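You operate a simulated robot arm through the tools that you are given. There is no shell and no other tool. Be economical: measure what you need, move in short steps, check, and stop when the job is done.

You run a simulated two-armed robot. Do the job below in one go: nothing can be reset, and whatever is moved stays where it is left.

Task
Swap the blue housing's started black bush for the copper one and ready it in the press.
Fine: hold the housing while you draw the wrong bush; it goes in the yellow tray; housing in the nest, slide shut. Where these are worked on the way, their far stop is far enough and under half their travel is too little: press slide.

It is judged by the outcome, as a careful person would: the job done as asked, and still so three seconds after it is handed in. It fails if anything else is knocked over, pushed out of place, dropped, spilled or broken.

Robot
Two 7-joint arms with two-finger parallel grippers on one trunk, on a base that drives. Base frame: it is fixed to the floor where the robot stands at the start and does not move with it; the origin is under the middle of the robot, x ahead of it, y to its left, z up; the surface under the hand at the start is at about z = 0.85. Readings come in m, degrees, newtons and seconds.
The left shoulder is at the start at [0.06, 0.143, 0.939], the right one opposite. With the tool pointing down near the work surface each hand reaches from about 0.32 to 0.74 m from the robot's upright axis, wherever it stands, measured 20 degrees to its own side. Places, roughly: bearing housing with a blue band (6x6x5 cm) [0.5, 0, 0.9]; bore of the housing with a blue band [0.5, 0, 0.9]; nest of the press slide [0.8, 0.3, 0.9]; press slide [0.7, 0.3, 0.9]; tray [0.5, -0.5, 0.9]. Payload 1.57 kg a hand.
The TCP of each hand is the grasp point between the finger pads, 0.03 m short of the fingertips. In the tool frame z runs along the fingers and y along their closing line. The gripper opens to 0.11 m. The fingers are 0.024 m wide and 0.012 m thick; the gripper's body (0.048 by 0.112 m) begins 0.078 m behind the TCP.
Orientation is that of the tool frame in the base frame, as a unit quaternion [x, y, z, w]. With the fingers straight down and closing along the base's y, the tool's x points along the base's -x, its y along +y and its z along -z.

Tools
- The arms move only by the tool play_rows. It takes "left_moves", "right_moves" or both (then of equal length, played together; a hand with none holds still); each is a list of rows, each an object (a shift or turn left out is 0, a gripper value left out holds the last) with "dp": the shift along the tool's x, y, z in units of 30 mm (1.0 is 30 mm), a list of three; "dr": the turn, a rotation vector about the tool's x, y, z in units of 4 degrees (1.0 is 4 degrees), a list of three; "claw": the finger opening in m, from 0 to 0.11. In form: [{"dp": [dx, dy, dz], "dr": [wx, wy, wz], "claw": claw}, ...]. A call has 1 to 8 rows; each row shifts and turns the commanded pose from where the row before left it, along the tool's axes as they then stand. A call with a number of a shift or a turn outside -1 to 1 is refused whole. Rows are played at 5 a second. More than 0.05 m and 8.6 degrees between two rows, or a gripper value outside its range, and nothing of the call is played. A pose out of reach is approached as far as the arm can. The call stops where the force on the tool passes 40 N (or 10 N more than at its start, if that is more) or the arm is blocked; 0.2 s more then pass. Each finger travels about 0.045 m/s and halts on what it meets, pressing with about 27 N; the grip force reading is that of the motor and also rises with nothing between the fingers. The clock runs only during rows and for 0.2 s after the last one: add rows that do not move to give the fingers time. The reply holds the time, the measured pose of the TCP, the force on the tool along the base axes, the opening and the grip force, in the units named above and with some noise, with the torque about the TCP (base axes, N m) and any sound that the robot's microphone picked up.
- Cameras (640 x 400 px; columns grow to the right, rows downward): "scene" is now at [0.0328, -0.0132, 1.559]; the picture's right is [-0.13, -0.99, 0.00], its down [-0.75, 0.10, -0.65] and it looks along [0.65, -0.08, -0.76] (base axes); focal length 268 px, centre (320, 200). "left" rides on the left gripper at [0.07, -0.016, -0.141] in its tool frame; the picture's right is [0.23, 0.97, 0.00], its down [-0.86, 0.20, -0.48] and it looks along [-0.47, 0.11, 0.88] (tool axes); focal length 222 px, centre (320, 200). "right" rides on the right gripper at [0.07, 0.016, -0.141] in its tool frame; the picture's right is [-0.23, 0.97, 0.00], its down [-0.86, -0.20, -0.48] and it looks along [-0.47, -0.11, 0.88] (tool axes); focal length 222 px, centre (320, 200). There is no depth. A picture from a camera that has moved, and an enlarged one, comes with that camera's place and axes in the base frame and with its lens. The place of the scene camera against the robot may be out by one fixed shift of up to 0.025 m in any direction.
- camera(camera): a new picture of that camera. The clock stands still meanwhile.
- lift_body(by): slides the trunk up (or, below 0, down) by that many m; the arms and the scene camera ride with it, the base frame stays. It gives what a move gives, with no picture.
- roll_base(legs): drives the robot by 1 to 6 legs, each [ahead, left, turn to the left] in m, m and degrees, along the robot's own axes; the way and the turn of a leg run together, so that a leg with both is an arc; at most 1.5 m and 180 degrees a leg. The arms and the cameras ride along, it lands a little off, and it stops where it bumps. It gives what a move gives.
- aim_head(pan, tilt): turns the head with the scene camera to pan (to the left, within 86 degrees either way) and tilt (down, from -29 to 69), counted from straight ahead of the robot. It gives what a move gives.
- inspect(camera, box): a new picture of the part [left, top, right, bottom] of that camera's present view, enlarged. The clock stands still meanwhile.
- hand_in(): hands the job in; it is judged then, once.

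Go step by step. Nothing tells you exact positions but the pictures and the camera data: compare them with the known pose of the tool, close in by small moves and look again before you grip or let go. The budget is 120 turns and 88 pictures, counting those below and the enlarged ones. Unless the task says otherwise, let go and move clear before handing in, and close with one line.

The tools are called as name(argument=value, ...) on one line, values as JSON. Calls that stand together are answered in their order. play_rows: Moves the arms, as the interface text tells. Its arguments: {"type":"object","properties":{"left_moves":{"type":"array","items":{"type":"object","properties":{"dp":{"type":"array","items":{"type":"number"}},"dr":{"type":"array","items":{"type":"number"}},"claw":{"type":"number"}}}},"right_moves":{"type":"array","items":{"type":"object","properties":{"dp":{"type":"array","items":{"type":"number"}},"dr":{"type":"array","items":{"type":"number"}},"claw":{"type":"number"}}}}},"required":[]} The other tools are called the same way: lift_body (by) slides the trunk up or down; roll_base (legs) drives the base; aim_head (pan, tilt) turns the head that bears the scene camera; camera (camera) takes a picture; inspect (camera, box) takes an enlarged picture of a part of a camera's view; hand_in () hands the job in.

At the start:

```text
time_s: 0.0
left_ee_pos: [0.4519, 0.2031, 1.102]
left_tcp_rot: [0.0, 1.0, 0.0, 0.0]
left_ft_force: [0.0, 0.0, -0.6]
left_wrist_torque: [0.0, -0.02, 0.01]
left_finger_gap: 0.1098
left_grip_force: 0.1
right_ee_pos: [0.4484, -0.1046, 1.1163]
right_tcp_rot: [0.0, 1.0, 0.0, 0.0]
right_ft_force: [0.1, 0.9, 1.0]
right_wrist_torque: [-0.03, 0.0, 0.01]
right_finger_gap: 0.1099
right_grip_force: 0.0
trunk travel left (down, up): [-0.538, 0.052]
robot x, y, heading: [0.0023, 0.0025, -0.0]
head pan, tilt: [-7.2, 49.2]
```

scene: 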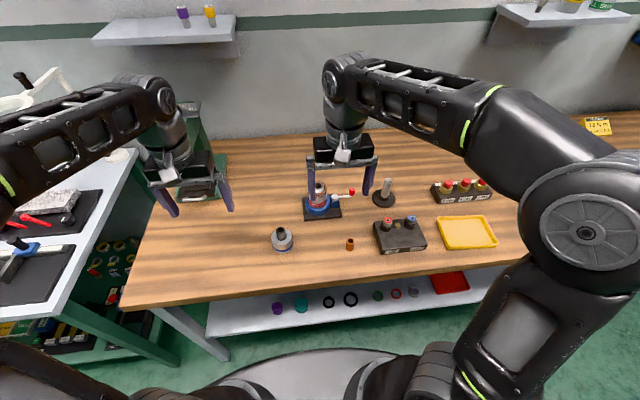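
right: 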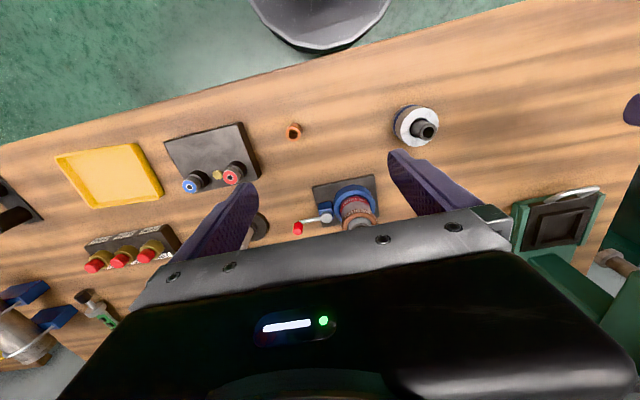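
left: 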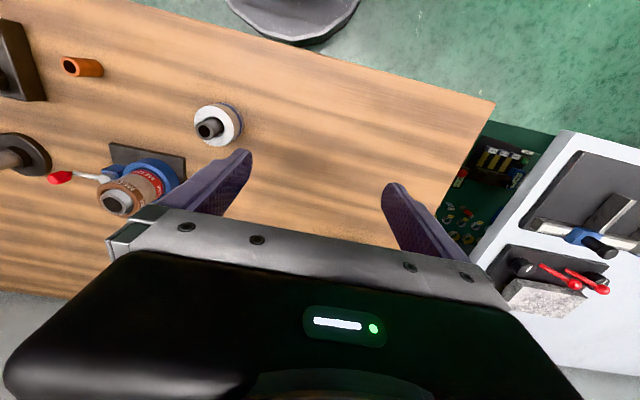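

I see the housing (grey with blue band, black bush on top) near the table's front middle, a copper bush to its right, the yellow tray further right, and a green press at left. I'll look closer first.

inspect(camera="scene", box=[240, 160, 400, 260])

inspect(camera="scene", box=[120, 90, 280, 220])

inspect(camera="left", box=[40, 30, 260, 170])

inspect(camera="right", box=[260, 80, 640, 310])

```text
4.00 times, centred on (320, 210) of scene
camera zoom: at [0.0328, -0.0132, 1.559], right [-0.13, -0.99, 0.0], down [-0.75, 0.1, -0.65], along [0.65, -0.08, -0.76], focal length 1070 px, centre (320, 160)
```

zoom: 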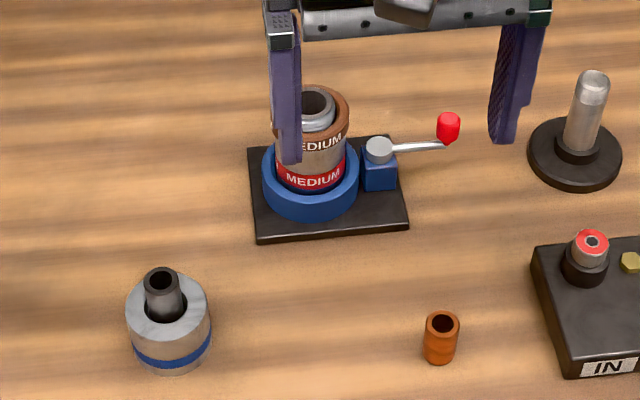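

```text
3.08 times, centred on (200, 155) of scene
camera zoom: at [0.0328, -0.0132, 1.559], right [-0.13, -0.99, 0.0], down [-0.75, 0.1, -0.65], along [0.65, -0.08, -0.76], focal length 823 px, centre (689, 338)
```

zoom: 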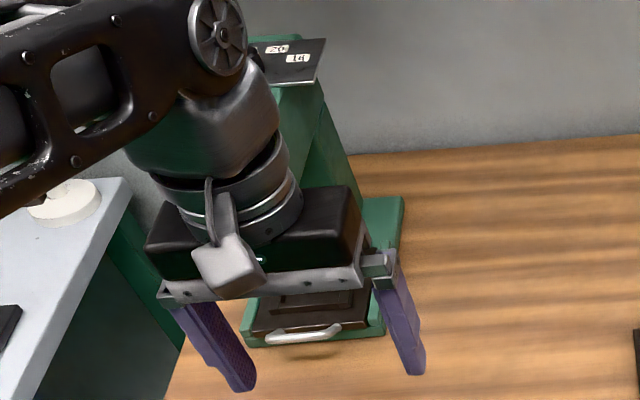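

```text
2.86 times, centred on (150, 100) of left
camera zoom: at [0.3826, 0.1855, 1.2442], right [-0.23, 0.97, 0.0], down [0.86, 0.2, 0.48], along [0.47, 0.11, -0.88], focal length 635 px, centre (806, 486)
```

zoom: 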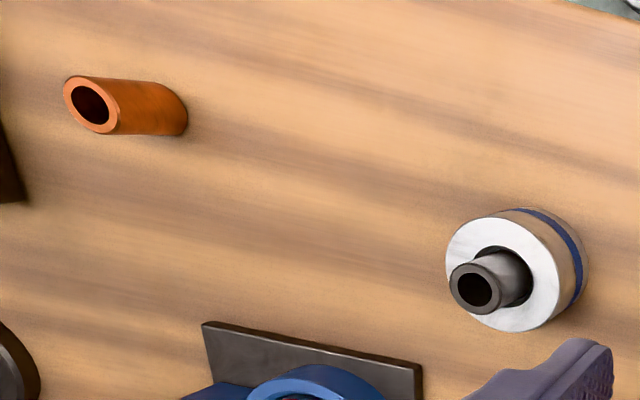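

```text
1.68 times, centred on (450, 195) of right
camera zoom: at [0.3792, -0.0891, 1.2571], right [0.23, 0.97, 0.0], down [0.86, -0.2, 0.48], along [0.47, -0.11, -0.88], focal length 374 px, centre (101, 208)
```

zoom: 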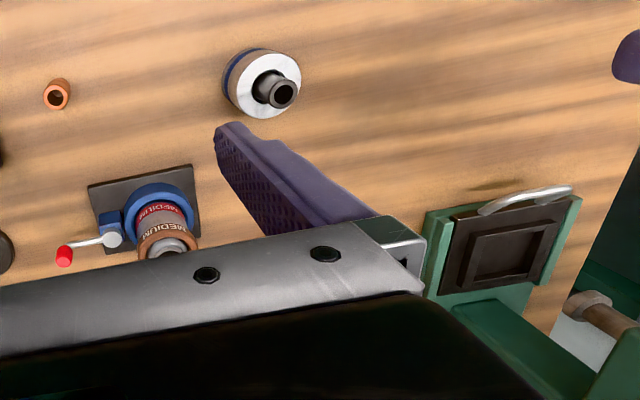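

From the two wrist views I place the housing at about (0.480, 0.047), top at 0.90. The black bush top is at about 0.929, and the copper bush stands at (0.446, -0.149), top at 0.89. The left hand will hold the housing tilted forward so the right can draw the bush from above, so I start the tilt and clear the right hand.

play_rows(left_moves=[{"dp": [0, -0.65, 0], "dr": [0, -1, 0]}, {"dp": [0, -0.65, 0], "dr": [0, -1, 0]}, {"dp": [0, -0.65, 0], "dr": [0, -1, 0]}, {"dp": [0, -0.65, 0], "dr": [0, -1, 0]}, {"dp": [0, -0.65, 0], "dr": [0, -1, 0]}, {"dp": [0, -0.65, 0], "dr": [0, -1, 0]}, {"dp": [0, -0.65, 0], "dr": [0, -1, 0]}, {"dp": [0, -0.65, 0], "dr": [0, -1, 0]}], right_moves=[{"dp": [0, -0.8, 0]}, {"dp": [0, -0.8, 0]}, {"dp": [0, -0.8, 0]}, {"dp": [0, -0.8, 0]}, {"dp": [0, -0.8, 0]}, {"dp": [0, -0.8, 0]}, {"dp": [0, 0, 0]}, {"dp": [0, 0, 0]}])

```text
time_s: 1.8
left_ee_pos: [0.4527, 0.0457, 1.1012]
left_tcp_rot: [0.0, 0.961, 0.001, 0.277]
left_ft_force: [0.6, -0.1, 0.5]
left_wrist_torque: [-0.01, -0.02, 0.03]
left_finger_gap: 0.1101
left_grip_force: 0.1
right_ee_pos: [0.4511, -0.2523, 1.115]
right_tcp_rot: [-0.001, 1.0, -0.001, 0.0]
right_ft_force: [-0.1, -0.5, 0.6]
right_wrist_torque: [-0.01, 0.0, 0.01]
right_finger_gap: 0.11
right_grip_force: 0.1
trunk travel left (down, up): [-0.538, 0.052]
robot x, y, heading: [0.0018, 0.0013, 0.2]
head pan, tilt: [-7.2, 49.2]
```

The tilt works as intended. I'll finish it to 45° and go to just behind and above the housing.

play_rows(left_moves=[{"dr": [0, -1, 0]}, {"dr": [0, -1, 0]}, {"dr": [0, -1, 0]}, {"dr": [0, -0.23, 0]}, {"dp": [0.95, 0, 0.28]}, {"dp": [0.95, 0, 0.28]}, {"dp": [0.95, 0, 0.28]}, {"dp": [0.95, 0.04, 0.28]}])

camera(camera="left")

camera(camera="scene")

```text
time_s: 3.6
left_ee_pos: [0.4074, 0.0349, 1.0039]
left_tcp_rot: [0.0, 0.925, 0.001, 0.381]
left_ft_force: [0.4, -0.4, 0.1]
left_wrist_torque: [-0.02, 0.02, 0.03]
left_finger_gap: 0.1101
left_grip_force: 0.2
left hand out of reach, approached as far as the arm can: row 8
right_ee_pos: [0.4518, -0.251, 1.1146]
right_tcp_rot: [0.0, 1.0, -0.001, 0.0]
right_ft_force: [-0.3, 0.0, 0.0]
right_wrist_torque: [0.01, 0.01, -0.01]
right_finger_gap: 0.1098
right_grip_force: 0.1
trunk travel left (down, up): [-0.538, 0.052]
robot x, y, heading: [0.0004, 0.0004, -0.1]
head pan, tilt: [-7.2, 49.2]
```

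```text
80 pictures are left
camera left: at [0.2582, 0.0183, 1.0566], right [-0.16, 0.97, -0.16], down [0.27, 0.2, 0.94], along [0.95, 0.11, -0.29], focal length 222 px, centre (320, 200)
```

left: 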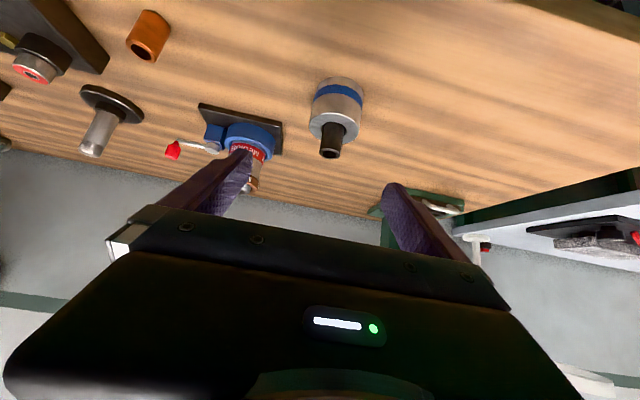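

```text
79 pictures are left
camera scene: at [0.0335, -0.0139, 1.559], right [-0.13, -0.99, 0.0], down [-0.75, 0.1, -0.65], along [0.65, -0.08, -0.76], focal length 268 px, centre (320, 200)
```

scene: 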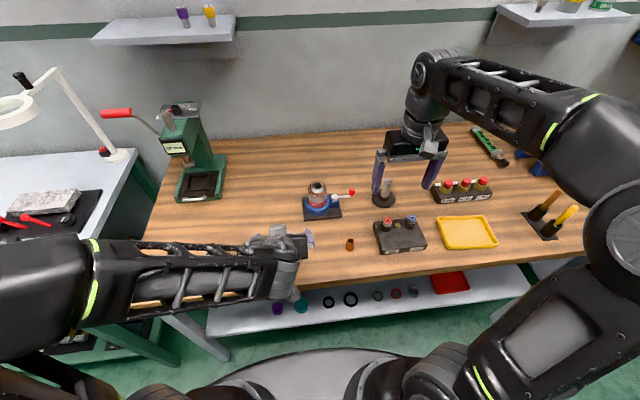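

Tilted this way the target is too close to the left shoulder. I'll back the base 0.13 m to get room.

roll_base(legs=[[-0.13, 0, 0]])

inspect(camera="scene", box=[140, 80, 300, 200])

```text
time_s: 4.9
left_ee_pos: [0.2717, 0.0371, 1.0047]
left_tcp_rot: [-0.001, 0.924, 0.001, 0.382]
left_ft_force: [-0.6, 0.1, 0.2]
left_wrist_torque: [-0.01, -0.02, 0.02]
left_finger_gap: 0.1101
left_grip_force: 0.0
right_ee_pos: [0.3174, -0.25, 1.1168]
right_tcp_rot: [-0.001, 1.0, 0.0, 0.001]
right_ft_force: [-0.5, -0.5, -0.1]
right_wrist_torque: [0.0, -0.08, -0.04]
right_finger_gap: 0.1101
right_grip_force: 0.0
trunk travel left (down, up): [-0.538, 0.052]
robot x, y, heading: [-0.1342, 0.0016, 0.2]
head pan, tilt: [-7.2, 49.2]
```

```text
3.33 times, centred on (220, 140) of scene
camera zoom: at [-0.1025, -0.0133, 1.5591], right [-0.12, -0.99, 0.0], down [-0.75, 0.09, -0.65], along [0.65, -0.08, -0.76], focal length 892 px, centre (653, 400)
```

zoom: 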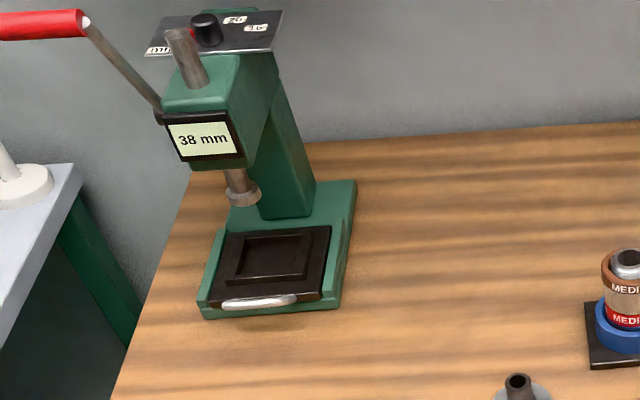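

Room is made; the press is clearly visible with a "38 mm" display and the slide with a handle toward me. Now the left hand goes to its pre-grip pose.

play_rows(left_moves=[{"dp": [-0.45, 0.083, 0.85]}, {"dp": [-0.45, 0.083, 0.85]}, {"dp": [-0.45, 0.083, 0.85]}, {"dp": [-0.45, 0.083, 0.85]}, {}])

camera(camera="left")

```text
time_s: 6.1
left_ee_pos: [0.3835, 0.0462, 0.9686]
left_tcp_rot: [-0.002, 0.924, 0.001, 0.382]
left_ft_force: [0.8, -0.3, -0.2]
left_wrist_torque: [0.02, 0.0, -0.01]
left_finger_gap: 0.11
left_grip_force: 0.1
right_ee_pos: [0.318, -0.2495, 1.1151]
right_tcp_rot: [-0.001, 1.0, 0.0, 0.001]
right_ft_force: [-0.3, -0.7, 0.0]
right_wrist_torque: [0.0, -0.02, 0.0]
right_finger_gap: 0.1099
right_grip_force: 0.0
trunk travel left (down, up): [-0.538, 0.052]
robot x, y, heading: [-0.1342, -0.0012, 0.3]
head pan, tilt: [-7.2, 49.2]
```

```text
77 pictures are left
camera left: at [0.2347, 0.0297, 1.021], right [-0.16, 0.97, -0.16], down [0.27, 0.2, 0.94], along [0.95, 0.11, -0.29], focal length 222 px, centre (320, 200)
```

left: 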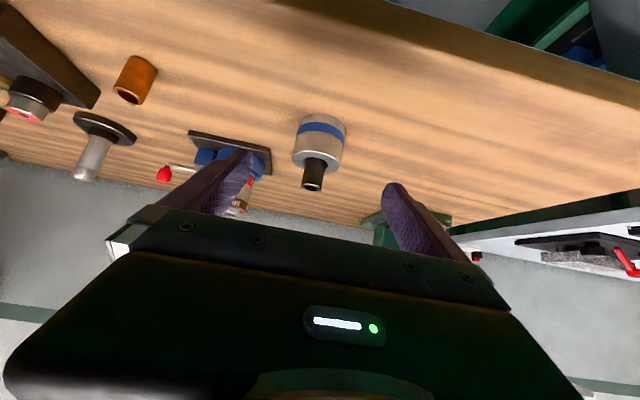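

The housing appears where I predicted, between the fingers. I'll advance along the tool axis and check before closing.

play_rows(left_moves=[{"dp": [0, -0.02, 0.79]}, {"dp": [0, -0.02, 0.79]}, {"dp": [0, -0.02, 0.79]}, {"dp": [0, 0, 0.79]}, {"dp": [0, 0, 0.7]}, {}])

camera(camera="left")

inspect(camera="scene", box=[200, 140, 440, 290])

```text
time_s: 7.5
left_ee_pos: [0.4661, 0.0444, 0.8885]
left_tcp_rot: [0.0, 0.924, 0.0, 0.382]
left_ft_force: [0.4, 0.5, 0.4]
left_wrist_torque: [0.0, 0.0, -0.01]
left_finger_gap: 0.1099
left_grip_force: 0.1
right_ee_pos: [0.3177, -0.2499, 1.1153]
right_tcp_rot: [0.0, 1.0, 0.0, -0.001]
right_ft_force: [-0.8, 0.3, -0.2]
right_wrist_torque: [0.01, 0.0, 0.03]
right_finger_gap: 0.1098
right_grip_force: 0.1
trunk travel left (down, up): [-0.538, 0.052]
robot x, y, heading: [-0.1283, -0.0004, -0.2]
head pan, tilt: [-7.2, 49.2]
```

```text
76 pictures are left
camera left: at [0.3156, 0.0276, 0.9401], right [-0.16, 0.97, -0.16], down [0.27, 0.2, 0.94], along [0.95, 0.11, -0.29], focal length 222 px, centre (320, 200)
```

left: 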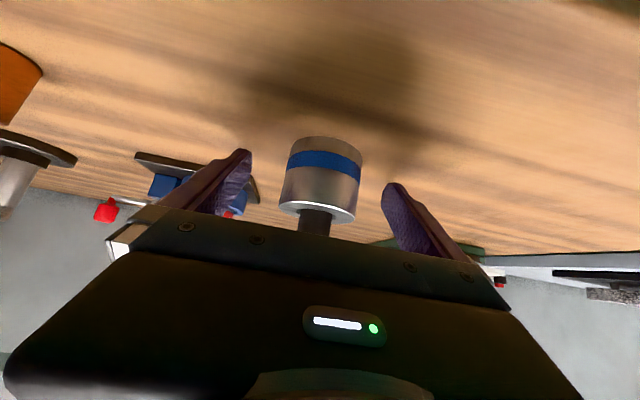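

```text
2.67 times, centred on (320, 215) of scene
camera zoom: at [-0.1008, -0.0133, 1.559], right [-0.12, -0.99, 0.0], down [-0.75, 0.09, -0.65], along [0.65, -0.08, -0.76], focal length 713 px, centre (320, 160)
```

zoom: 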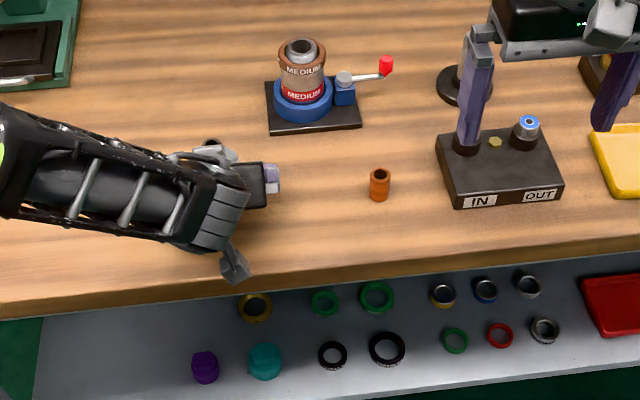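

The housing stands centred between the fingers. I close the left gripper on it.

play_rows(left_moves=[{"claw": 0.04}, {}, {}, {}, {}])

```text
time_s: 8.7
left_ee_pos: [0.4649, 0.0454, 0.8876]
left_tcp_rot: [-0.001, 0.924, 0.001, 0.382]
left_ft_force: [0.6, 1.7, -0.4]
left_wrist_torque: [0.07, -0.05, 0.04]
left_finger_gap: 0.0585
left_grip_force: 27.0
right_ee_pos: [0.3194, -0.2486, 1.1152]
right_tcp_rot: [-0.001, 1.0, 0.001, 0.001]
right_ft_force: [-0.9, 0.1, -0.3]
right_wrist_torque: [-0.01, -0.01, -0.02]
right_finger_gap: 0.1102
right_grip_force: 0.1
trunk travel left (down, up): [-0.538, 0.052]
robot x, y, heading: [-0.1354, -0.0001, 0.0]
head pan, tilt: [-7.2, 49.2]
```

Housing is held (58.5 mm, 27 N). Now I bring the right hand over the bush, moving forward first to stay clear of the left wrist.

play_rows(right_moves=[{"dp": [-1, 0.4, 0], "claw": 0.05}, {"dp": [-1, 0.4, 0]}, {"dp": [-1, 0.4, 0]}, {"dp": [-1, 0.4, 0]}, {"dp": [-1, 0.6, 0]}, {"dp": [-0.17, 1, 0]}, {"dp": [-0.17, 1, 0]}, {"dp": [0, 1, 0]}])

camera(camera="right")

camera(camera="scene")

```text
time_s: 10.5
left_ee_pos: [0.4646, 0.046, 0.8871]
left_tcp_rot: [-0.002, 0.924, 0.002, 0.382]
left_ft_force: [0.4, 0.7, 0.6]
left_wrist_torque: [-0.07, -0.02, 0.04]
left_finger_gap: 0.0586
left_grip_force: 26.7
right_ee_pos: [0.3855, -0.1847, 1.1175]
right_tcp_rot: [-0.001, 1.0, -0.001, 0.004]
right_ft_force: [0.2, 0.0, 0.5]
right_wrist_torque: [-0.02, 0.01, 0.0]
right_finger_gap: 0.0499
right_grip_force: 0.0
right hand out of reach, approached as far as the arm can: row 3, 4, 5, 6, 7, 8
trunk travel left (down, up): [-0.538, 0.052]
robot x, y, heading: [-0.1349, -0.0008, 0.2]
head pan, tilt: [-7.2, 49.2]
```

```text
74 pictures are left
camera right: at [0.3139, -0.1689, 1.2589], right [0.23, 0.97, 0.0], down [0.85, -0.2, 0.49], along [0.47, -0.11, -0.87], focal length 222 px, centre (320, 200)
```

right: 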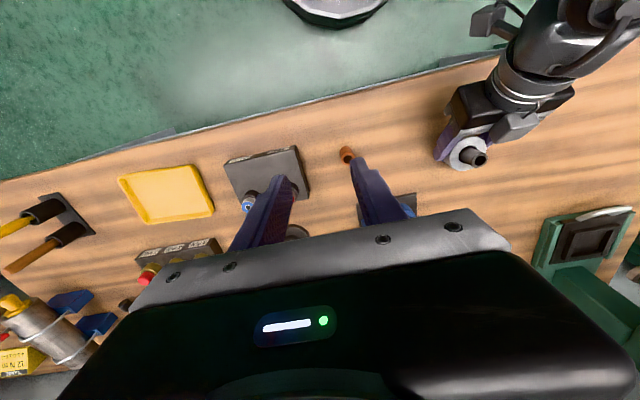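

```text
73 pictures are left
camera scene: at [-0.1005, -0.013, 1.559], right [-0.12, -0.99, 0.0], down [-0.75, 0.09, -0.65], along [0.65, -0.08, -0.76], focal length 268 px, centre (320, 200)
```

scene: 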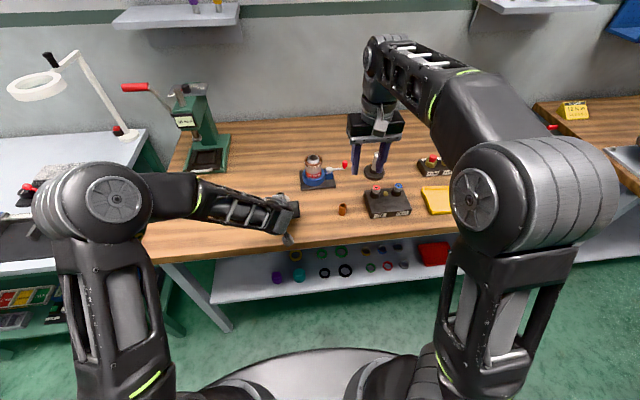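

The right arm can't reach that far at this height; nearer the surface it reaches farther. I lower it a little to see how the command tracks.

play_rows(right_moves=[{"dp": [0, 0, 1]}, {"dp": [0, 0, 1]}, {}])

```text
time_s: 11.3
left_ee_pos: [0.4648, 0.045, 0.8871]
left_tcp_rot: [-0.001, 0.925, 0.0, 0.381]
left_ft_force: [0.4, -0.2, -0.3]
left_wrist_torque: [-0.04, -0.03, 0.02]
left_finger_gap: 0.0586
left_grip_force: 26.9
right_ee_pos: [0.3872, -0.1852, 1.0583]
right_tcp_rot: [-0.001, 1.0, 0.0, 0.0]
right_ft_force: [0.2, -0.1, -0.4]
right_wrist_torque: [-0.01, 0.0, 0.03]
right_finger_gap: 0.0501
right_grip_force: 0.0
trunk travel left (down, up): [-0.538, 0.052]
robot x, y, heading: [-0.1323, -0.0009, 0.1]
head pan, tilt: [-7.2, 49.2]
```

The command restarts from the measured pose, good. I continue to above the bush at this height.

play_rows(right_moves=[{"dp": [-0.6, 0.9, 0]}, {"dp": [-0.6, 0.9, 0]}, {"dp": [-0.6, 0.9, 0]}, {"dp": [-0.6, 0.9, 0]}, {"dp": [-0.6, 0.9, 0]}, {"dp": [-0.1, 1, 0]}, {"dp": [0, 1, 0]}, {}])

```text
time_s: 13.1
left_ee_pos: [0.4653, 0.0455, 0.8878]
left_tcp_rot: [-0.002, 0.924, 0.0, 0.382]
left_ft_force: [-1.3, 1.1, 0.8]
left_wrist_torque: [-0.06, -0.05, 0.0]
left_finger_gap: 0.0586
left_grip_force: 27.0
right_ee_pos: [0.4577, -0.0661, 1.059]
right_tcp_rot: [-0.002, 1.0, 0.0, 0.001]
right_ft_force: [0.6, 0.6, 0.2]
right_wrist_torque: [0.04, 0.0, -0.01]
right_finger_gap: 0.0502
right_grip_force: 0.1
right hand out of reach, approached as far as the arm can: row 5, 6, 7
trunk travel left (down, up): [-0.538, 0.052]
robot x, y, heading: [-0.1356, 0.0003, 0.1]
head pan, tilt: [-7.2, 49.2]
```

Still a bit short, so I'll pitch the right tool forward 20° (about its closing axis, which keeps the pads square on the bush) to gain reach.

play_rows(right_moves=[{"dr": [0, -1, 0]}, {"dr": [0, -1, 0]}, {"dr": [0, -1, 0]}, {"dr": [0, -1, 0]}, {"dr": [0, -1, 0]}, {}])

```text
time_s: 14.5
left_ee_pos: [0.4645, 0.045, 0.8875]
left_tcp_rot: [-0.001, 0.924, 0.001, 0.381]
left_ft_force: [-0.5, 0.8, 1.0]
left_wrist_torque: [-0.05, -0.03, -0.04]
left_finger_gap: 0.0588
left_grip_force: 27.5
right_ee_pos: [0.4567, -0.0656, 1.0571]
right_tcp_rot: [-0.001, 0.985, 0.001, 0.175]
right_ft_force: [-0.5, 0.3, 0.5]
right_wrist_torque: [0.01, -0.01, 0.02]
right_finger_gap: 0.0504
right_grip_force: 0.0
trunk travel left (down, up): [-0.538, 0.052]
robot x, y, heading: [-0.1287, -0.0004, 0.2]
head pan, tilt: [-7.2, 49.2]
```

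play_rows(right_moves=[{"dp": [-0.08, 0.925, 0.36]}, {"dp": [-0.08, 0.925, 0.36]}, {"dp": [-0.08, 0.925, 0.36]}, {"dp": [-0.08, 0.925, 0.36]}, {}])

camera(camera="right")

camera(camera="left")

```text
time_s: 15.7
left_ee_pos: [0.4642, 0.0459, 0.8867]
left_tcp_rot: [-0.002, 0.924, 0.001, 0.382]
left_ft_force: [-0.5, 0.0, -1.1]
left_wrist_torque: [-0.11, 0.02, 0.0]
left_finger_gap: 0.0584
left_grip_force: 27.3
right_ee_pos: [0.4802, 0.0468, 1.0203]
right_tcp_rot: [-0.001, 0.985, 0.0, 0.174]
right_ft_force: [-0.4, -0.7, -0.6]
right_wrist_torque: [0.01, -0.02, -0.02]
right_finger_gap: 0.0503
right_grip_force: 0.1
trunk travel left (down, up): [-0.538, 0.052]
robot x, y, heading: [-0.1354, -0.0008, -0.1]
head pan, tilt: [-7.2, 49.2]
```

```text
72 pictures are left
camera right: at [0.3664, 0.0625, 1.1291], right [0.21, 0.97, 0.08], down [0.64, -0.2, 0.74], along [0.74, -0.11, -0.67], focal length 222 px, centre (320, 200)
```

right: 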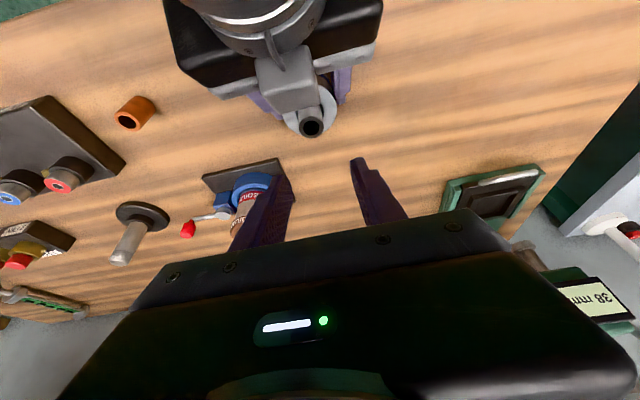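

```text
71 pictures are left
camera left: at [0.3157, 0.0276, 0.9402], right [-0.16, 0.97, -0.16], down [0.27, 0.2, 0.94], along [0.95, 0.11, -0.29], focal length 222 px, centre (320, 200)
```

left: 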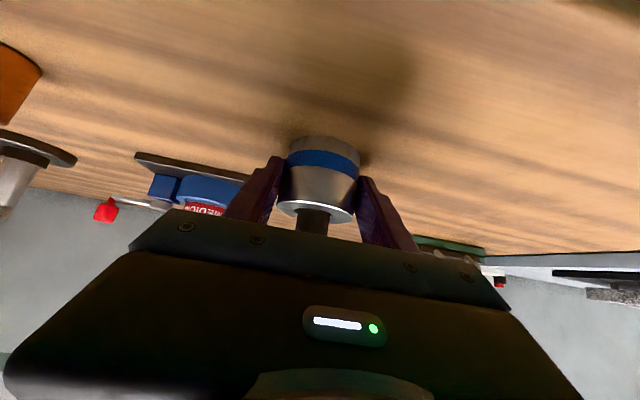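

The bush is at (0.479, 0.0455), right under the open right fingers. There is a grey lump on the left gripper I want to clear, so I zoom in.

inspect(camera="right", box=[160, 0, 400, 150])

inspect(camera="scene", box=[220, 110, 380, 260])

```text
2.67 times, centred on (280, 75) of right
camera zoom: at [0.3664, 0.0625, 1.1291], right [0.21, 0.97, 0.08], down [0.64, -0.2, 0.74], along [0.74, -0.11, -0.67], focal length 592 px, centre (427, 533)
```

zoom: 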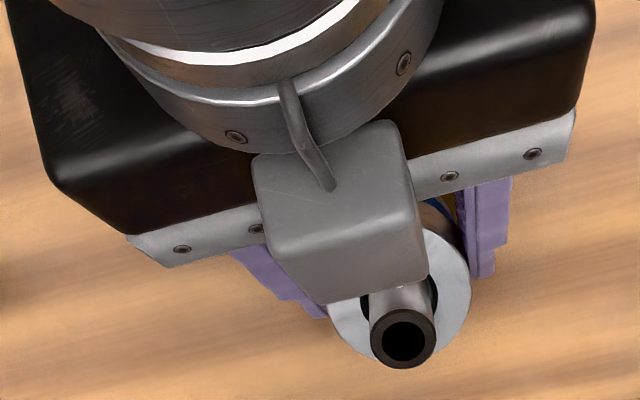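

```text
2.67 times, centred on (300, 185) of scene
camera zoom: at [-0.1005, -0.0133, 1.559], right [-0.12, -0.99, 0.0], down [-0.75, 0.09, -0.65], along [0.65, -0.08, -0.76], focal length 713 px, centre (373, 240)
```

zoom: 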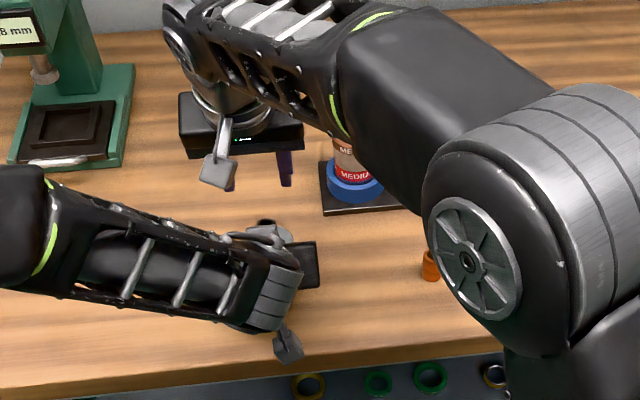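

The left gripper carries a box on a stalk that would foul the right hand if it pitched the same way. So I'll have the right hand come in from the right side instead: yaw it 90° so it closes along x, then lean it 30°. First I move it away and un-pitch it.

play_rows(right_moves=[{"dp": [0, -1, -0.3]}, {"dp": [0, -1, 0], "dr": [0, 1, 0]}, {"dp": [0, -1, 0], "dr": [0, 1, 0]}, {"dp": [0, -1, 0], "dr": [0, 1, 0]}, {"dp": [0, -1, 0], "dr": [0, 1, 0]}, {"dr": [0, 1, 0]}, {"dr": [0, 0, 1]}, {"dr": [0, 0, 1]}])

play_rows(right_moves=[{"dr": [0, 0, 1]}, {"dr": [0, 0, 1]}, {"dr": [0, 0, 1]}, {"dr": [0, 0, 1]}, {"dr": [0, 0, 1]}, {"dr": [0, 0, 1]}, {"dr": [0, 0, 1]}, {"dr": [0, 0, 1]}])

play_rows(right_moves=[{"dr": [0, 0, 1]}, {"dr": [0, 0, 1]}, {"dr": [0, 0, 1]}, {"dr": [0, 0, 1]}, {"dr": [0, 0, 1]}, {"dr": [0, 0, 1]}, {"dr": [0, 0, 1]}, {"dr": [0, 0, 1]}])

```text
time_s: 17.5
left_ee_pos: [0.464, 0.0459, 0.8885]
left_tcp_rot: [-0.002, 0.924, 0.002, 0.381]
left_ft_force: [1.0, -0.1, -0.3]
left_wrist_torque: [-0.08, -0.01, 0.0]
left_finger_gap: 0.0587
left_grip_force: 27.3
right_ee_pos: [0.4771, -0.1051, 1.0286]
right_tcp_rot: [0.068, 0.998, 0.001, 0.0]
right_ft_force: [0.0, 0.5, -0.6]
right_wrist_torque: [-0.01, 0.03, -0.02]
right_finger_gap: 0.0503
right_grip_force: 0.2
trunk travel left (down, up): [-0.538, 0.052]
robot x, y, heading: [-0.1341, -0.0017, -0.1]
head pan, tilt: [-7.2, 49.2]
```

```text
time_s: 19.3
left_ee_pos: [0.4655, 0.045, 0.887]
left_tcp_rot: [-0.002, 0.924, 0.002, 0.382]
left_ft_force: [1.2, 0.0, 1.4]
left_wrist_torque: [-0.12, -0.09, 0.07]
left_finger_gap: 0.0586
left_grip_force: 26.7
right_ee_pos: [0.4767, -0.1052, 1.0266]
right_tcp_rot: [0.341, 0.94, 0.0, 0.0]
right_ft_force: [-0.1, -0.5, 0.3]
right_wrist_torque: [0.0, 0.01, 0.0]
right_finger_gap: 0.0501
right_grip_force: 0.1
trunk travel left (down, up): [-0.538, 0.052]
robot x, y, heading: [-0.1322, -0.0008, -0.2]
head pan, tilt: [-7.2, 49.2]
```

```text
time_s: 21.1
left_ee_pos: [0.4641, 0.0454, 0.8883]
left_tcp_rot: [-0.001, 0.924, 0.001, 0.382]
left_ft_force: [2.5, -0.5, 2.0]
left_wrist_torque: [-0.13, -0.08, 0.05]
left_finger_gap: 0.0587
left_grip_force: 27.1
right_ee_pos: [0.4778, -0.1056, 1.0281]
right_tcp_rot: [0.588, 0.809, 0.0, 0.001]
right_ft_force: [0.1, 0.5, 0.2]
right_wrist_torque: [0.0, -0.01, 0.01]
right_finger_gap: 0.0499
right_grip_force: 0.1
trunk travel left (down, up): [-0.538, 0.052]
robot x, y, heading: [-0.1323, -0.0, 0.0]
head pan, tilt: [-7.2, 49.2]
```

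play_rows(right_moves=[{"dr": [0, 0, 1]}, {"dr": [0, 0, 1]}, {"dr": [0, 0, 1]}, {"dr": [0, 0, 1]}, {"dr": [0, 0, 0.5]}, {"dr": [0, 1, 0]}, {"dr": [0, 1, 0]}, {"dr": [0, 1, 0]}])

play_rows(right_moves=[{"dr": [0, 1, 0]}, {"dr": [0, 1, 0]}, {"dr": [0, 1, 0]}, {"dr": [0, 1, 0]}, {"dr": [0, 0.5, 0]}, {}])

camera(camera="right")

camera(camera="scene")

```text
time_s: 22.9
left_ee_pos: [0.4643, 0.0452, 0.8893]
left_tcp_rot: [-0.001, 0.924, 0.001, 0.381]
left_ft_force: [1.3, 0.1, 1.3]
left_wrist_torque: [-0.11, -0.09, 0.09]
left_finger_gap: 0.0587
left_grip_force: 27.0
right_ee_pos: [0.4779, -0.1051, 1.0266]
right_tcp_rot: [0.703, 0.704, 0.075, -0.074]
right_ft_force: [0.7, -0.4, 1.1]
right_wrist_torque: [-0.03, 0.0, 0.01]
right_finger_gap: 0.05
right_grip_force: 0.0
trunk travel left (down, up): [-0.538, 0.052]
robot x, y, heading: [-0.1342, -0.0003, 0.0]
head pan, tilt: [-7.2, 49.2]
```

```text
time_s: 24.3
left_ee_pos: [0.4643, 0.0443, 0.8872]
left_tcp_rot: [-0.002, 0.925, 0.001, 0.381]
left_ft_force: [0.6, 0.5, 1.0]
left_wrist_torque: [-0.11, -0.01, 0.01]
left_finger_gap: 0.0585
left_grip_force: 27.0
right_ee_pos: [0.4783, -0.1037, 1.0276]
right_tcp_rot: [0.682, 0.684, 0.183, -0.184]
right_ft_force: [0.4, 0.8, -0.9]
right_wrist_torque: [-0.02, 0.03, 0.0]
right_finger_gap: 0.0498
right_grip_force: 0.1
trunk travel left (down, up): [-0.538, 0.052]
robot x, y, heading: [-0.1321, -0.0019, 0.3]
head pan, tilt: [-7.2, 49.2]
```

```text
68 pictures are left
camera right: at [0.4936, -0.1151, 1.1853], right [0.97, -0.19, -0.11], down [-0.2, -0.98, -0.01], along [-0.11, 0.04, -0.99], focal length 222 px, centre (320, 200)
```

right: 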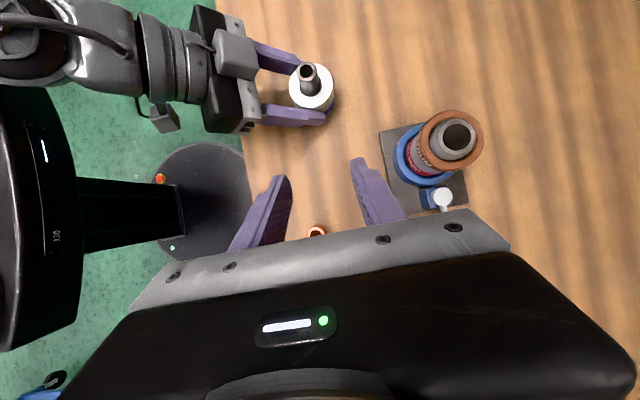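

```text
67 pictures are left
camera scene: at [-0.1006, -0.0132, 1.559], right [-0.12, -0.99, 0.0], down [-0.75, 0.09, -0.65], along [0.65, -0.08, -0.76], focal length 268 px, centre (320, 200)
```

scene: 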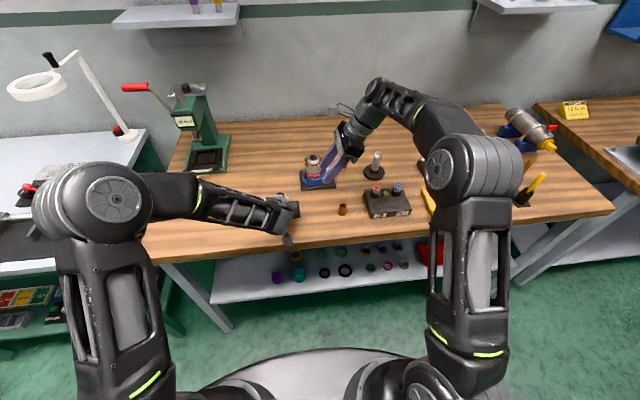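

The right hand now looks straight down on the work from its lean. I move it to a point 8 cm up its axis from the grip point, then check.

play_rows(right_moves=[{"dp": [0.84, 0.01, 0.77]}, {"dp": [0.84, 0.01, 0.77]}, {"dp": [0.84, 0.01, 0.77]}, {}])

camera(camera="right")

```text
time_s: 25.3
left_ee_pos: [0.4656, 0.0453, 0.8877]
left_tcp_rot: [0.0, 0.925, 0.0, 0.381]
left_ft_force: [-0.5, 0.3, 0.4]
left_wrist_torque: [-0.12, -0.01, 0.02]
left_finger_gap: 0.0586
left_grip_force: 27.3
right_ee_pos: [0.4791, -0.0025, 1.0033]
right_tcp_rot: [0.682, 0.684, 0.182, -0.183]
right_ft_force: [-0.2, -0.8, 0.1]
right_wrist_torque: [0.04, -0.01, -0.03]
right_finger_gap: 0.0502
right_grip_force: 0.0
trunk travel left (down, up): [-0.538, 0.052]
robot x, y, heading: [-0.1311, 0.0022, 0.1]
head pan, tilt: [-7.2, 49.2]
```

```text
66 pictures are left
camera right: at [0.4948, -0.0133, 1.1619], right [0.97, -0.2, -0.11], down [-0.2, -0.98, -0.01], along [-0.11, 0.04, -0.99], focal length 222 px, centre (320, 200)
```

right: 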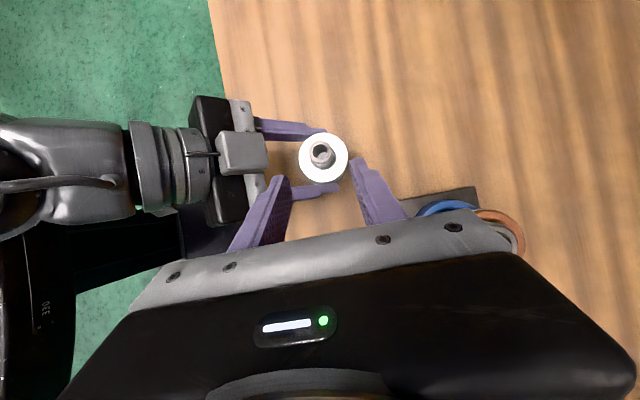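

The bush sits in line with the fingers' path. I advance and then close.

play_rows(right_moves=[{"dp": [0, 0.02, 0.64]}, {"dp": [0, 0.02, 0.64]}, {"dp": [0, 0, 0.64]}, {"dp": [0, 0, 0.64]}, {}])

camera(camera="right")

inspect(camera="left", box=[200, 100, 440, 270])

```text
time_s: 26.5
left_ee_pos: [0.4653, 0.0445, 0.887]
left_tcp_rot: [0.0, 0.925, 0.0, 0.381]
left_ft_force: [-1.2, -0.6, 0.4]
left_wrist_torque: [-0.12, 0.05, 0.04]
left_finger_gap: 0.0587
left_grip_force: 26.8
right_ee_pos: [0.48, 0.0352, 0.9377]
right_tcp_rot: [0.682, 0.684, 0.183, -0.183]
right_ft_force: [0.4, 0.8, -0.1]
right_wrist_torque: [-0.01, 0.02, 0.0]
right_finger_gap: 0.0504
right_grip_force: 0.0
trunk travel left (down, up): [-0.538, 0.052]
robot x, y, heading: [-0.1394, -0.0013, 0.3]
head pan, tilt: [-7.2, 49.2]
```

```text
65 pictures are left
camera right: at [0.496, 0.0239, 1.0961], right [0.97, -0.19, -0.11], down [-0.2, -0.98, -0.01], along [-0.11, 0.04, -0.99], focal length 222 px, centre (320, 200)
```

right: 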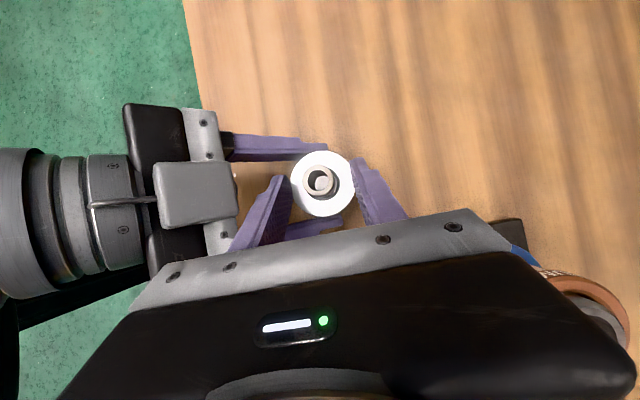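

```text
2.35 times, centred on (320, 185) of left
camera zoom: at [0.3155, 0.0276, 0.9402], right [-0.16, 0.97, -0.16], down [0.27, 0.2, 0.94], along [0.95, 0.11, -0.29], focal length 523 px, centre (320, 235)
```

zoom: 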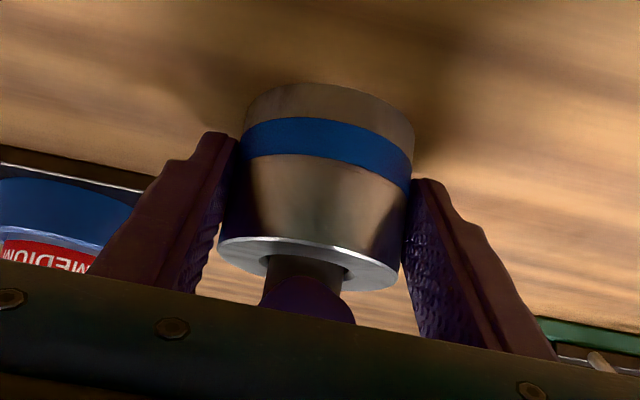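

Fingers straddle the bush just above the housing. Closing the right gripper.

play_rows(right_moves=[{"claw": 0.01}, {}, {}, {}, {}])

```text
time_s: 27.7
left_ee_pos: [0.4647, 0.0453, 0.8875]
left_tcp_rot: [-0.001, 0.925, 0.001, 0.381]
left_ft_force: [0.9, 0.0, -0.7]
left_wrist_torque: [-0.15, 0.06, -0.02]
left_finger_gap: 0.0586
left_grip_force: 27.1
right_ee_pos: [0.4795, 0.0334, 0.9389]
right_tcp_rot: [0.682, 0.684, 0.183, -0.183]
right_ft_force: [-2.3, 1.1, 0.4]
right_wrist_torque: [0.01, 0.11, 0.03]
right_finger_gap: 0.023
right_grip_force: 26.7
trunk travel left (down, up): [-0.538, 0.052]
robot x, y, heading: [-0.1341, 0.0001, 0.0]
head pan, tilt: [-7.2, 49.2]
```

The bush is gripped (23 mm). I draw it straight up in small steps while the left holds the housing.

play_rows(right_moves=[{"dp": [0.1, 0, -0.173]}, {"dp": [0.1, 0, -0.173]}, {"dp": [0.1, 0, -0.173]}, {"dp": [0.1, 0, -0.173]}, {}])

inspect(camera="left", box=[200, 100, 440, 270])

```text
time_s: 28.9
left_ee_pos: [0.4656, 0.0454, 0.8882]
left_tcp_rot: [0.0, 0.925, 0.0, 0.381]
left_ft_force: [0.0, -0.3, -1.0]
left_wrist_torque: [-0.11, 0.05, 0.0]
left_finger_gap: 0.0586
left_grip_force: 26.9
right_ee_pos: [0.4799, 0.0338, 0.9632]
right_tcp_rot: [0.682, 0.684, 0.183, -0.183]
right_ft_force: [0.2, -0.6, -0.7]
right_wrist_torque: [-0.02, 0.0, 0.0]
right_finger_gap: 0.0233
right_grip_force: 27.1
trunk travel left (down, up): [-0.538, 0.052]
robot x, y, heading: [-0.1359, 0.0021, 0.1]
head pan, tilt: [-7.2, 49.2]
```

```text
2.35 times, centred on (320, 185) of left
camera zoom: at [0.3157, 0.0276, 0.9402], right [-0.16, 0.97, -0.16], down [0.27, 0.2, 0.94], along [0.95, 0.11, -0.29], focal length 523 px, centre (320, 235)
```

zoom: 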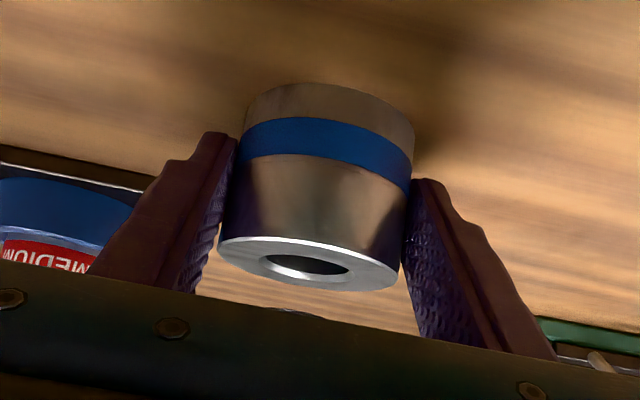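

The black bush is out cleanly and the bore is open. I lift it and carry it right, keeping it upright.

play_rows(right_moves=[{"dp": [0.4, 0, -0.7]}, {"dp": [0.4, 0, -0.7]}, {"dp": [-0.866, 0, -0.5]}, {"dp": [-0.866, 0, -0.5]}, {"dp": [-0.866, 0, -0.5]}, {"dp": [-0.866, 0, -0.5]}, {"dp": [-0.866, 0, -0.5]}, {"dp": [-0.866, 0, -0.5]}])

play_rows(right_moves=[{"dp": [-0.866, -0.2, -0.5]}, {"dp": [-0.866, -0.2, -0.5]}, {"dr": [-0.5, 0, 0.866]}, {"dr": [-0.5, 0, 0.866]}, {"dr": [-0.5, 0, 0.866]}, {"dr": [-0.5, 0, 0.866]}, {"dr": [-0.5, 0, 0.866]}, {"dr": [-0.5, 0, 0.866]}])

```text
time_s: 30.7
left_ee_pos: [0.4653, 0.0433, 0.8877]
left_tcp_rot: [-0.001, 0.924, 0.001, 0.381]
left_ft_force: [-0.6, 0.8, -0.7]
left_wrist_torque: [-0.03, 0.02, 0.03]
left_finger_gap: 0.0584
left_grip_force: 26.9
right_ee_pos: [0.4781, -0.1474, 1.0095]
right_tcp_rot: [0.683, 0.683, 0.184, -0.183]
right_ft_force: [0.8, -0.7, 0.2]
right_wrist_torque: [0.02, -0.03, 0.04]
right_finger_gap: 0.0229
right_grip_force: 27.1
trunk travel left (down, up): [-0.538, 0.052]
robot x, y, heading: [-0.1332, -0.0009, -0.1]
head pan, tilt: [-7.2, 49.2]
```

```text
time_s: 32.5
left_ee_pos: [0.4653, 0.0444, 0.8875]
left_tcp_rot: [-0.002, 0.925, 0.001, 0.38]
left_ft_force: [-1.2, -0.6, 2.0]
left_wrist_torque: [-0.09, 0.0, -0.08]
left_finger_gap: 0.0587
left_grip_force: 26.8
right_ee_pos: [0.4683, -0.2068, 1.0113]
right_tcp_rot: [0.81, 0.526, 0.218, -0.141]
right_ft_force: [0.2, 0.4, -0.9]
right_wrist_torque: [0.01, -0.01, -0.01]
right_finger_gap: 0.0231
right_grip_force: 27.0
trunk travel left (down, up): [-0.538, 0.052]
robot x, y, heading: [-0.1322, -0.0055, 0.2]
head pan, tilt: [-7.2, 49.2]
```

Rotation about the vertical works and turns the lean forward. I continue it, then move toward the tray.

play_rows(right_moves=[{"dr": [-0.5, 0, 0.866]}, {"dr": [-0.5, 0, 0.866]}, {"dr": [-0.5, 0, 0.866]}, {"dr": [-0.5, 0, 0.866]}, {"dr": [-0.5, 0, 0.866]}, {"dr": [-0.5, 0, 0.866]}, {"dr": [-0.5, 0, 0.866]}, {"dr": [-0.5, 0, 0.866]}])

camera(camera="scene")

camera(camera="right")

```text
time_s: 34.3
left_ee_pos: [0.4647, 0.0462, 0.8864]
left_tcp_rot: [-0.001, 0.924, 0.001, 0.382]
left_ft_force: [-1.1, 0.4, 0.1]
left_wrist_torque: [-0.07, 0.05, 0.0]
left_finger_gap: 0.0587
left_grip_force: 26.4
right_ee_pos: [0.468, -0.2067, 1.011]
right_tcp_rot: [0.923, 0.284, 0.248, -0.075]
right_ft_force: [0.8, 0.3, -0.4]
right_wrist_torque: [0.02, 0.01, 0.0]
right_finger_gap: 0.0232
right_grip_force: 27.0
trunk travel left (down, up): [-0.538, 0.052]
robot x, y, heading: [-0.1309, -0.0011, -0.0]
head pan, tilt: [-7.2, 49.2]
```

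```text
62 pictures are left
camera scene: at [-0.1005, -0.0133, 1.559], right [-0.12, -0.99, 0.0], down [-0.75, 0.09, -0.65], along [0.65, -0.08, -0.76], focal length 268 px, centre (320, 200)
```

scene: 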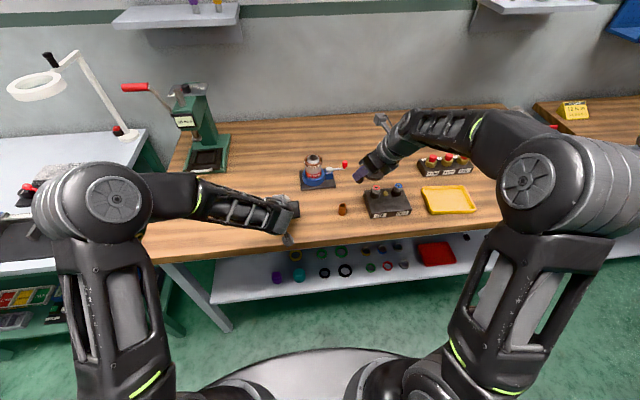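

```text
61 pictures are left
camera right: at [0.4681, -0.2264, 1.1689], right [0.38, -0.92, -0.11], down [-0.92, -0.38, -0.01], along [-0.03, 0.11, -0.99], focal length 222 px, centre (320, 200)
```

right: 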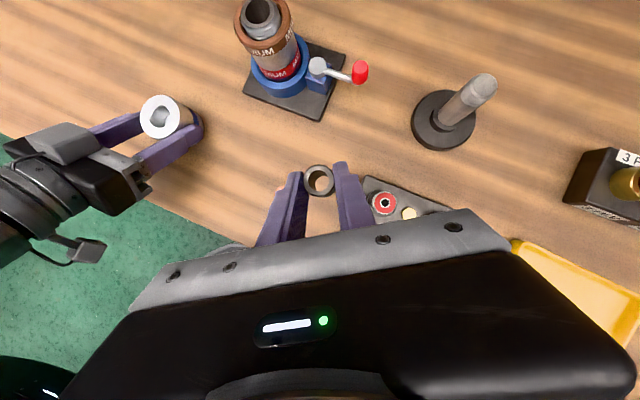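

The bush hangs upright from the right hand. The tray centre is about (0.453, -0.522), and I carry the bush over it at height.

play_rows(right_moves=[{"dp": [-0.634, 0.95, -0.37]}, {"dp": [-0.634, 0.95, -0.37]}, {"dp": [-0.634, 0.95, -0.37]}, {"dp": [-0.634, 0.95, -0.37]}, {"dp": [-0.634, 0.95, -0.37]}, {"dp": [-0.634, 0.95, -0.37]}, {"dp": [-0.634, 0.95, -0.37]}, {"dp": [-0.634, 0.95, -0.37]}])

camera(camera="right")

```text
time_s: 36.1
left_ee_pos: [0.4655, 0.0441, 0.8872]
left_tcp_rot: [-0.001, 0.924, 0.002, 0.381]
left_ft_force: [0.8, -0.1, -0.6]
left_wrist_torque: [-0.1, -0.06, 0.02]
left_finger_gap: 0.0587
left_grip_force: 26.9
right_ee_pos: [0.4509, -0.4939, 1.0104]
right_tcp_rot: [0.923, 0.284, 0.247, -0.077]
right_ft_force: [0.5, 0.2, -0.6]
right_wrist_torque: [0.0, -0.01, 0.0]
right_finger_gap: 0.0231
right_grip_force: 27.2
trunk travel left (down, up): [-0.538, 0.052]
robot x, y, heading: [-0.1303, -0.0005, 0.3]
head pan, tilt: [-7.2, 49.2]
```

```text
60 pictures are left
camera right: at [0.4507, -0.5141, 1.1681], right [0.38, -0.92, -0.11], down [-0.92, -0.39, -0.01], along [-0.03, 0.11, -0.99], focal length 222 px, centre (320, 200)
```

right: 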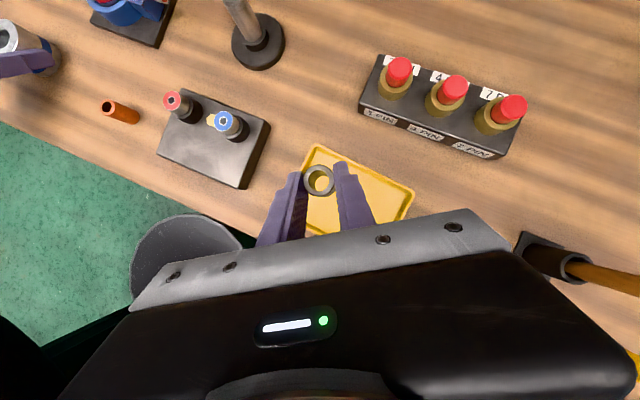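

Reachable and over the tray. I shift to the middle of the tray and lower.

play_rows(right_moves=[{"dp": [-0.535, 0.185, 0.557]}, {"dp": [-0.535, 0.185, 0.557]}, {"dp": [-0.535, 0.185, 0.557]}, {"dp": [-0.535, 0.185, 0.557]}, {}])

camera(camera="right")

inspect(camera="scene", box=[380, 130, 520, 240])

```text
time_s: 37.3
left_ee_pos: [0.4652, 0.0452, 0.8872]
left_tcp_rot: [-0.001, 0.925, 0.001, 0.381]
left_ft_force: [0.2, -0.5, 0.0]
left_wrist_torque: [-0.11, 0.0, -0.05]
left_finger_gap: 0.0586
left_grip_force: 26.9
right_ee_pos: [0.4454, -0.5246, 0.9202]
right_tcp_rot: [0.923, 0.284, 0.247, -0.076]
right_ft_force: [0.3, 0.0, -0.2]
right_wrist_torque: [-0.01, -0.01, 0.0]
right_finger_gap: 0.0235
right_grip_force: 27.0
trunk travel left (down, up): [-0.538, 0.052]
robot x, y, heading: [-0.1316, 0.003, 0.0]
head pan, tilt: [-7.2, 49.2]
```

```text
59 pictures are left
camera right: at [0.4453, -0.5435, 1.0787], right [0.38, -0.92, -0.11], down [-0.92, -0.39, -0.01], along [-0.03, 0.11, -0.99], focal length 222 px, centre (320, 200)
```

right: 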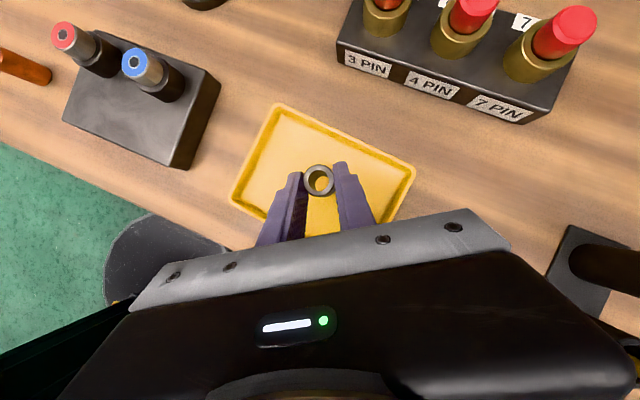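

```text
3.64 times, centred on (450, 185) of scene
camera zoom: at [-0.1004, -0.0134, 1.559], right [-0.12, -0.99, 0.0], down [-0.75, 0.09, -0.65], along [0.65, -0.08, -0.76], focal length 973 px, centre (-153, 254)
```

zoom: 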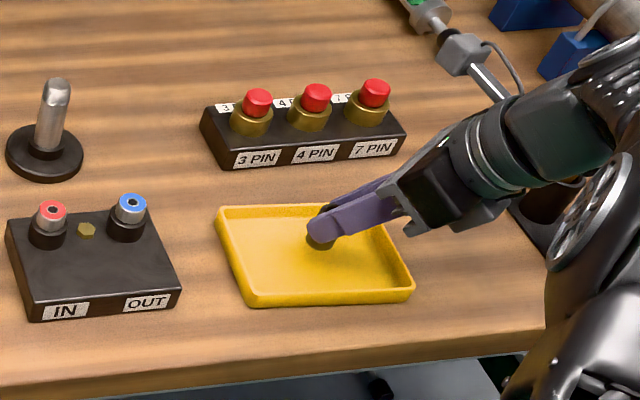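

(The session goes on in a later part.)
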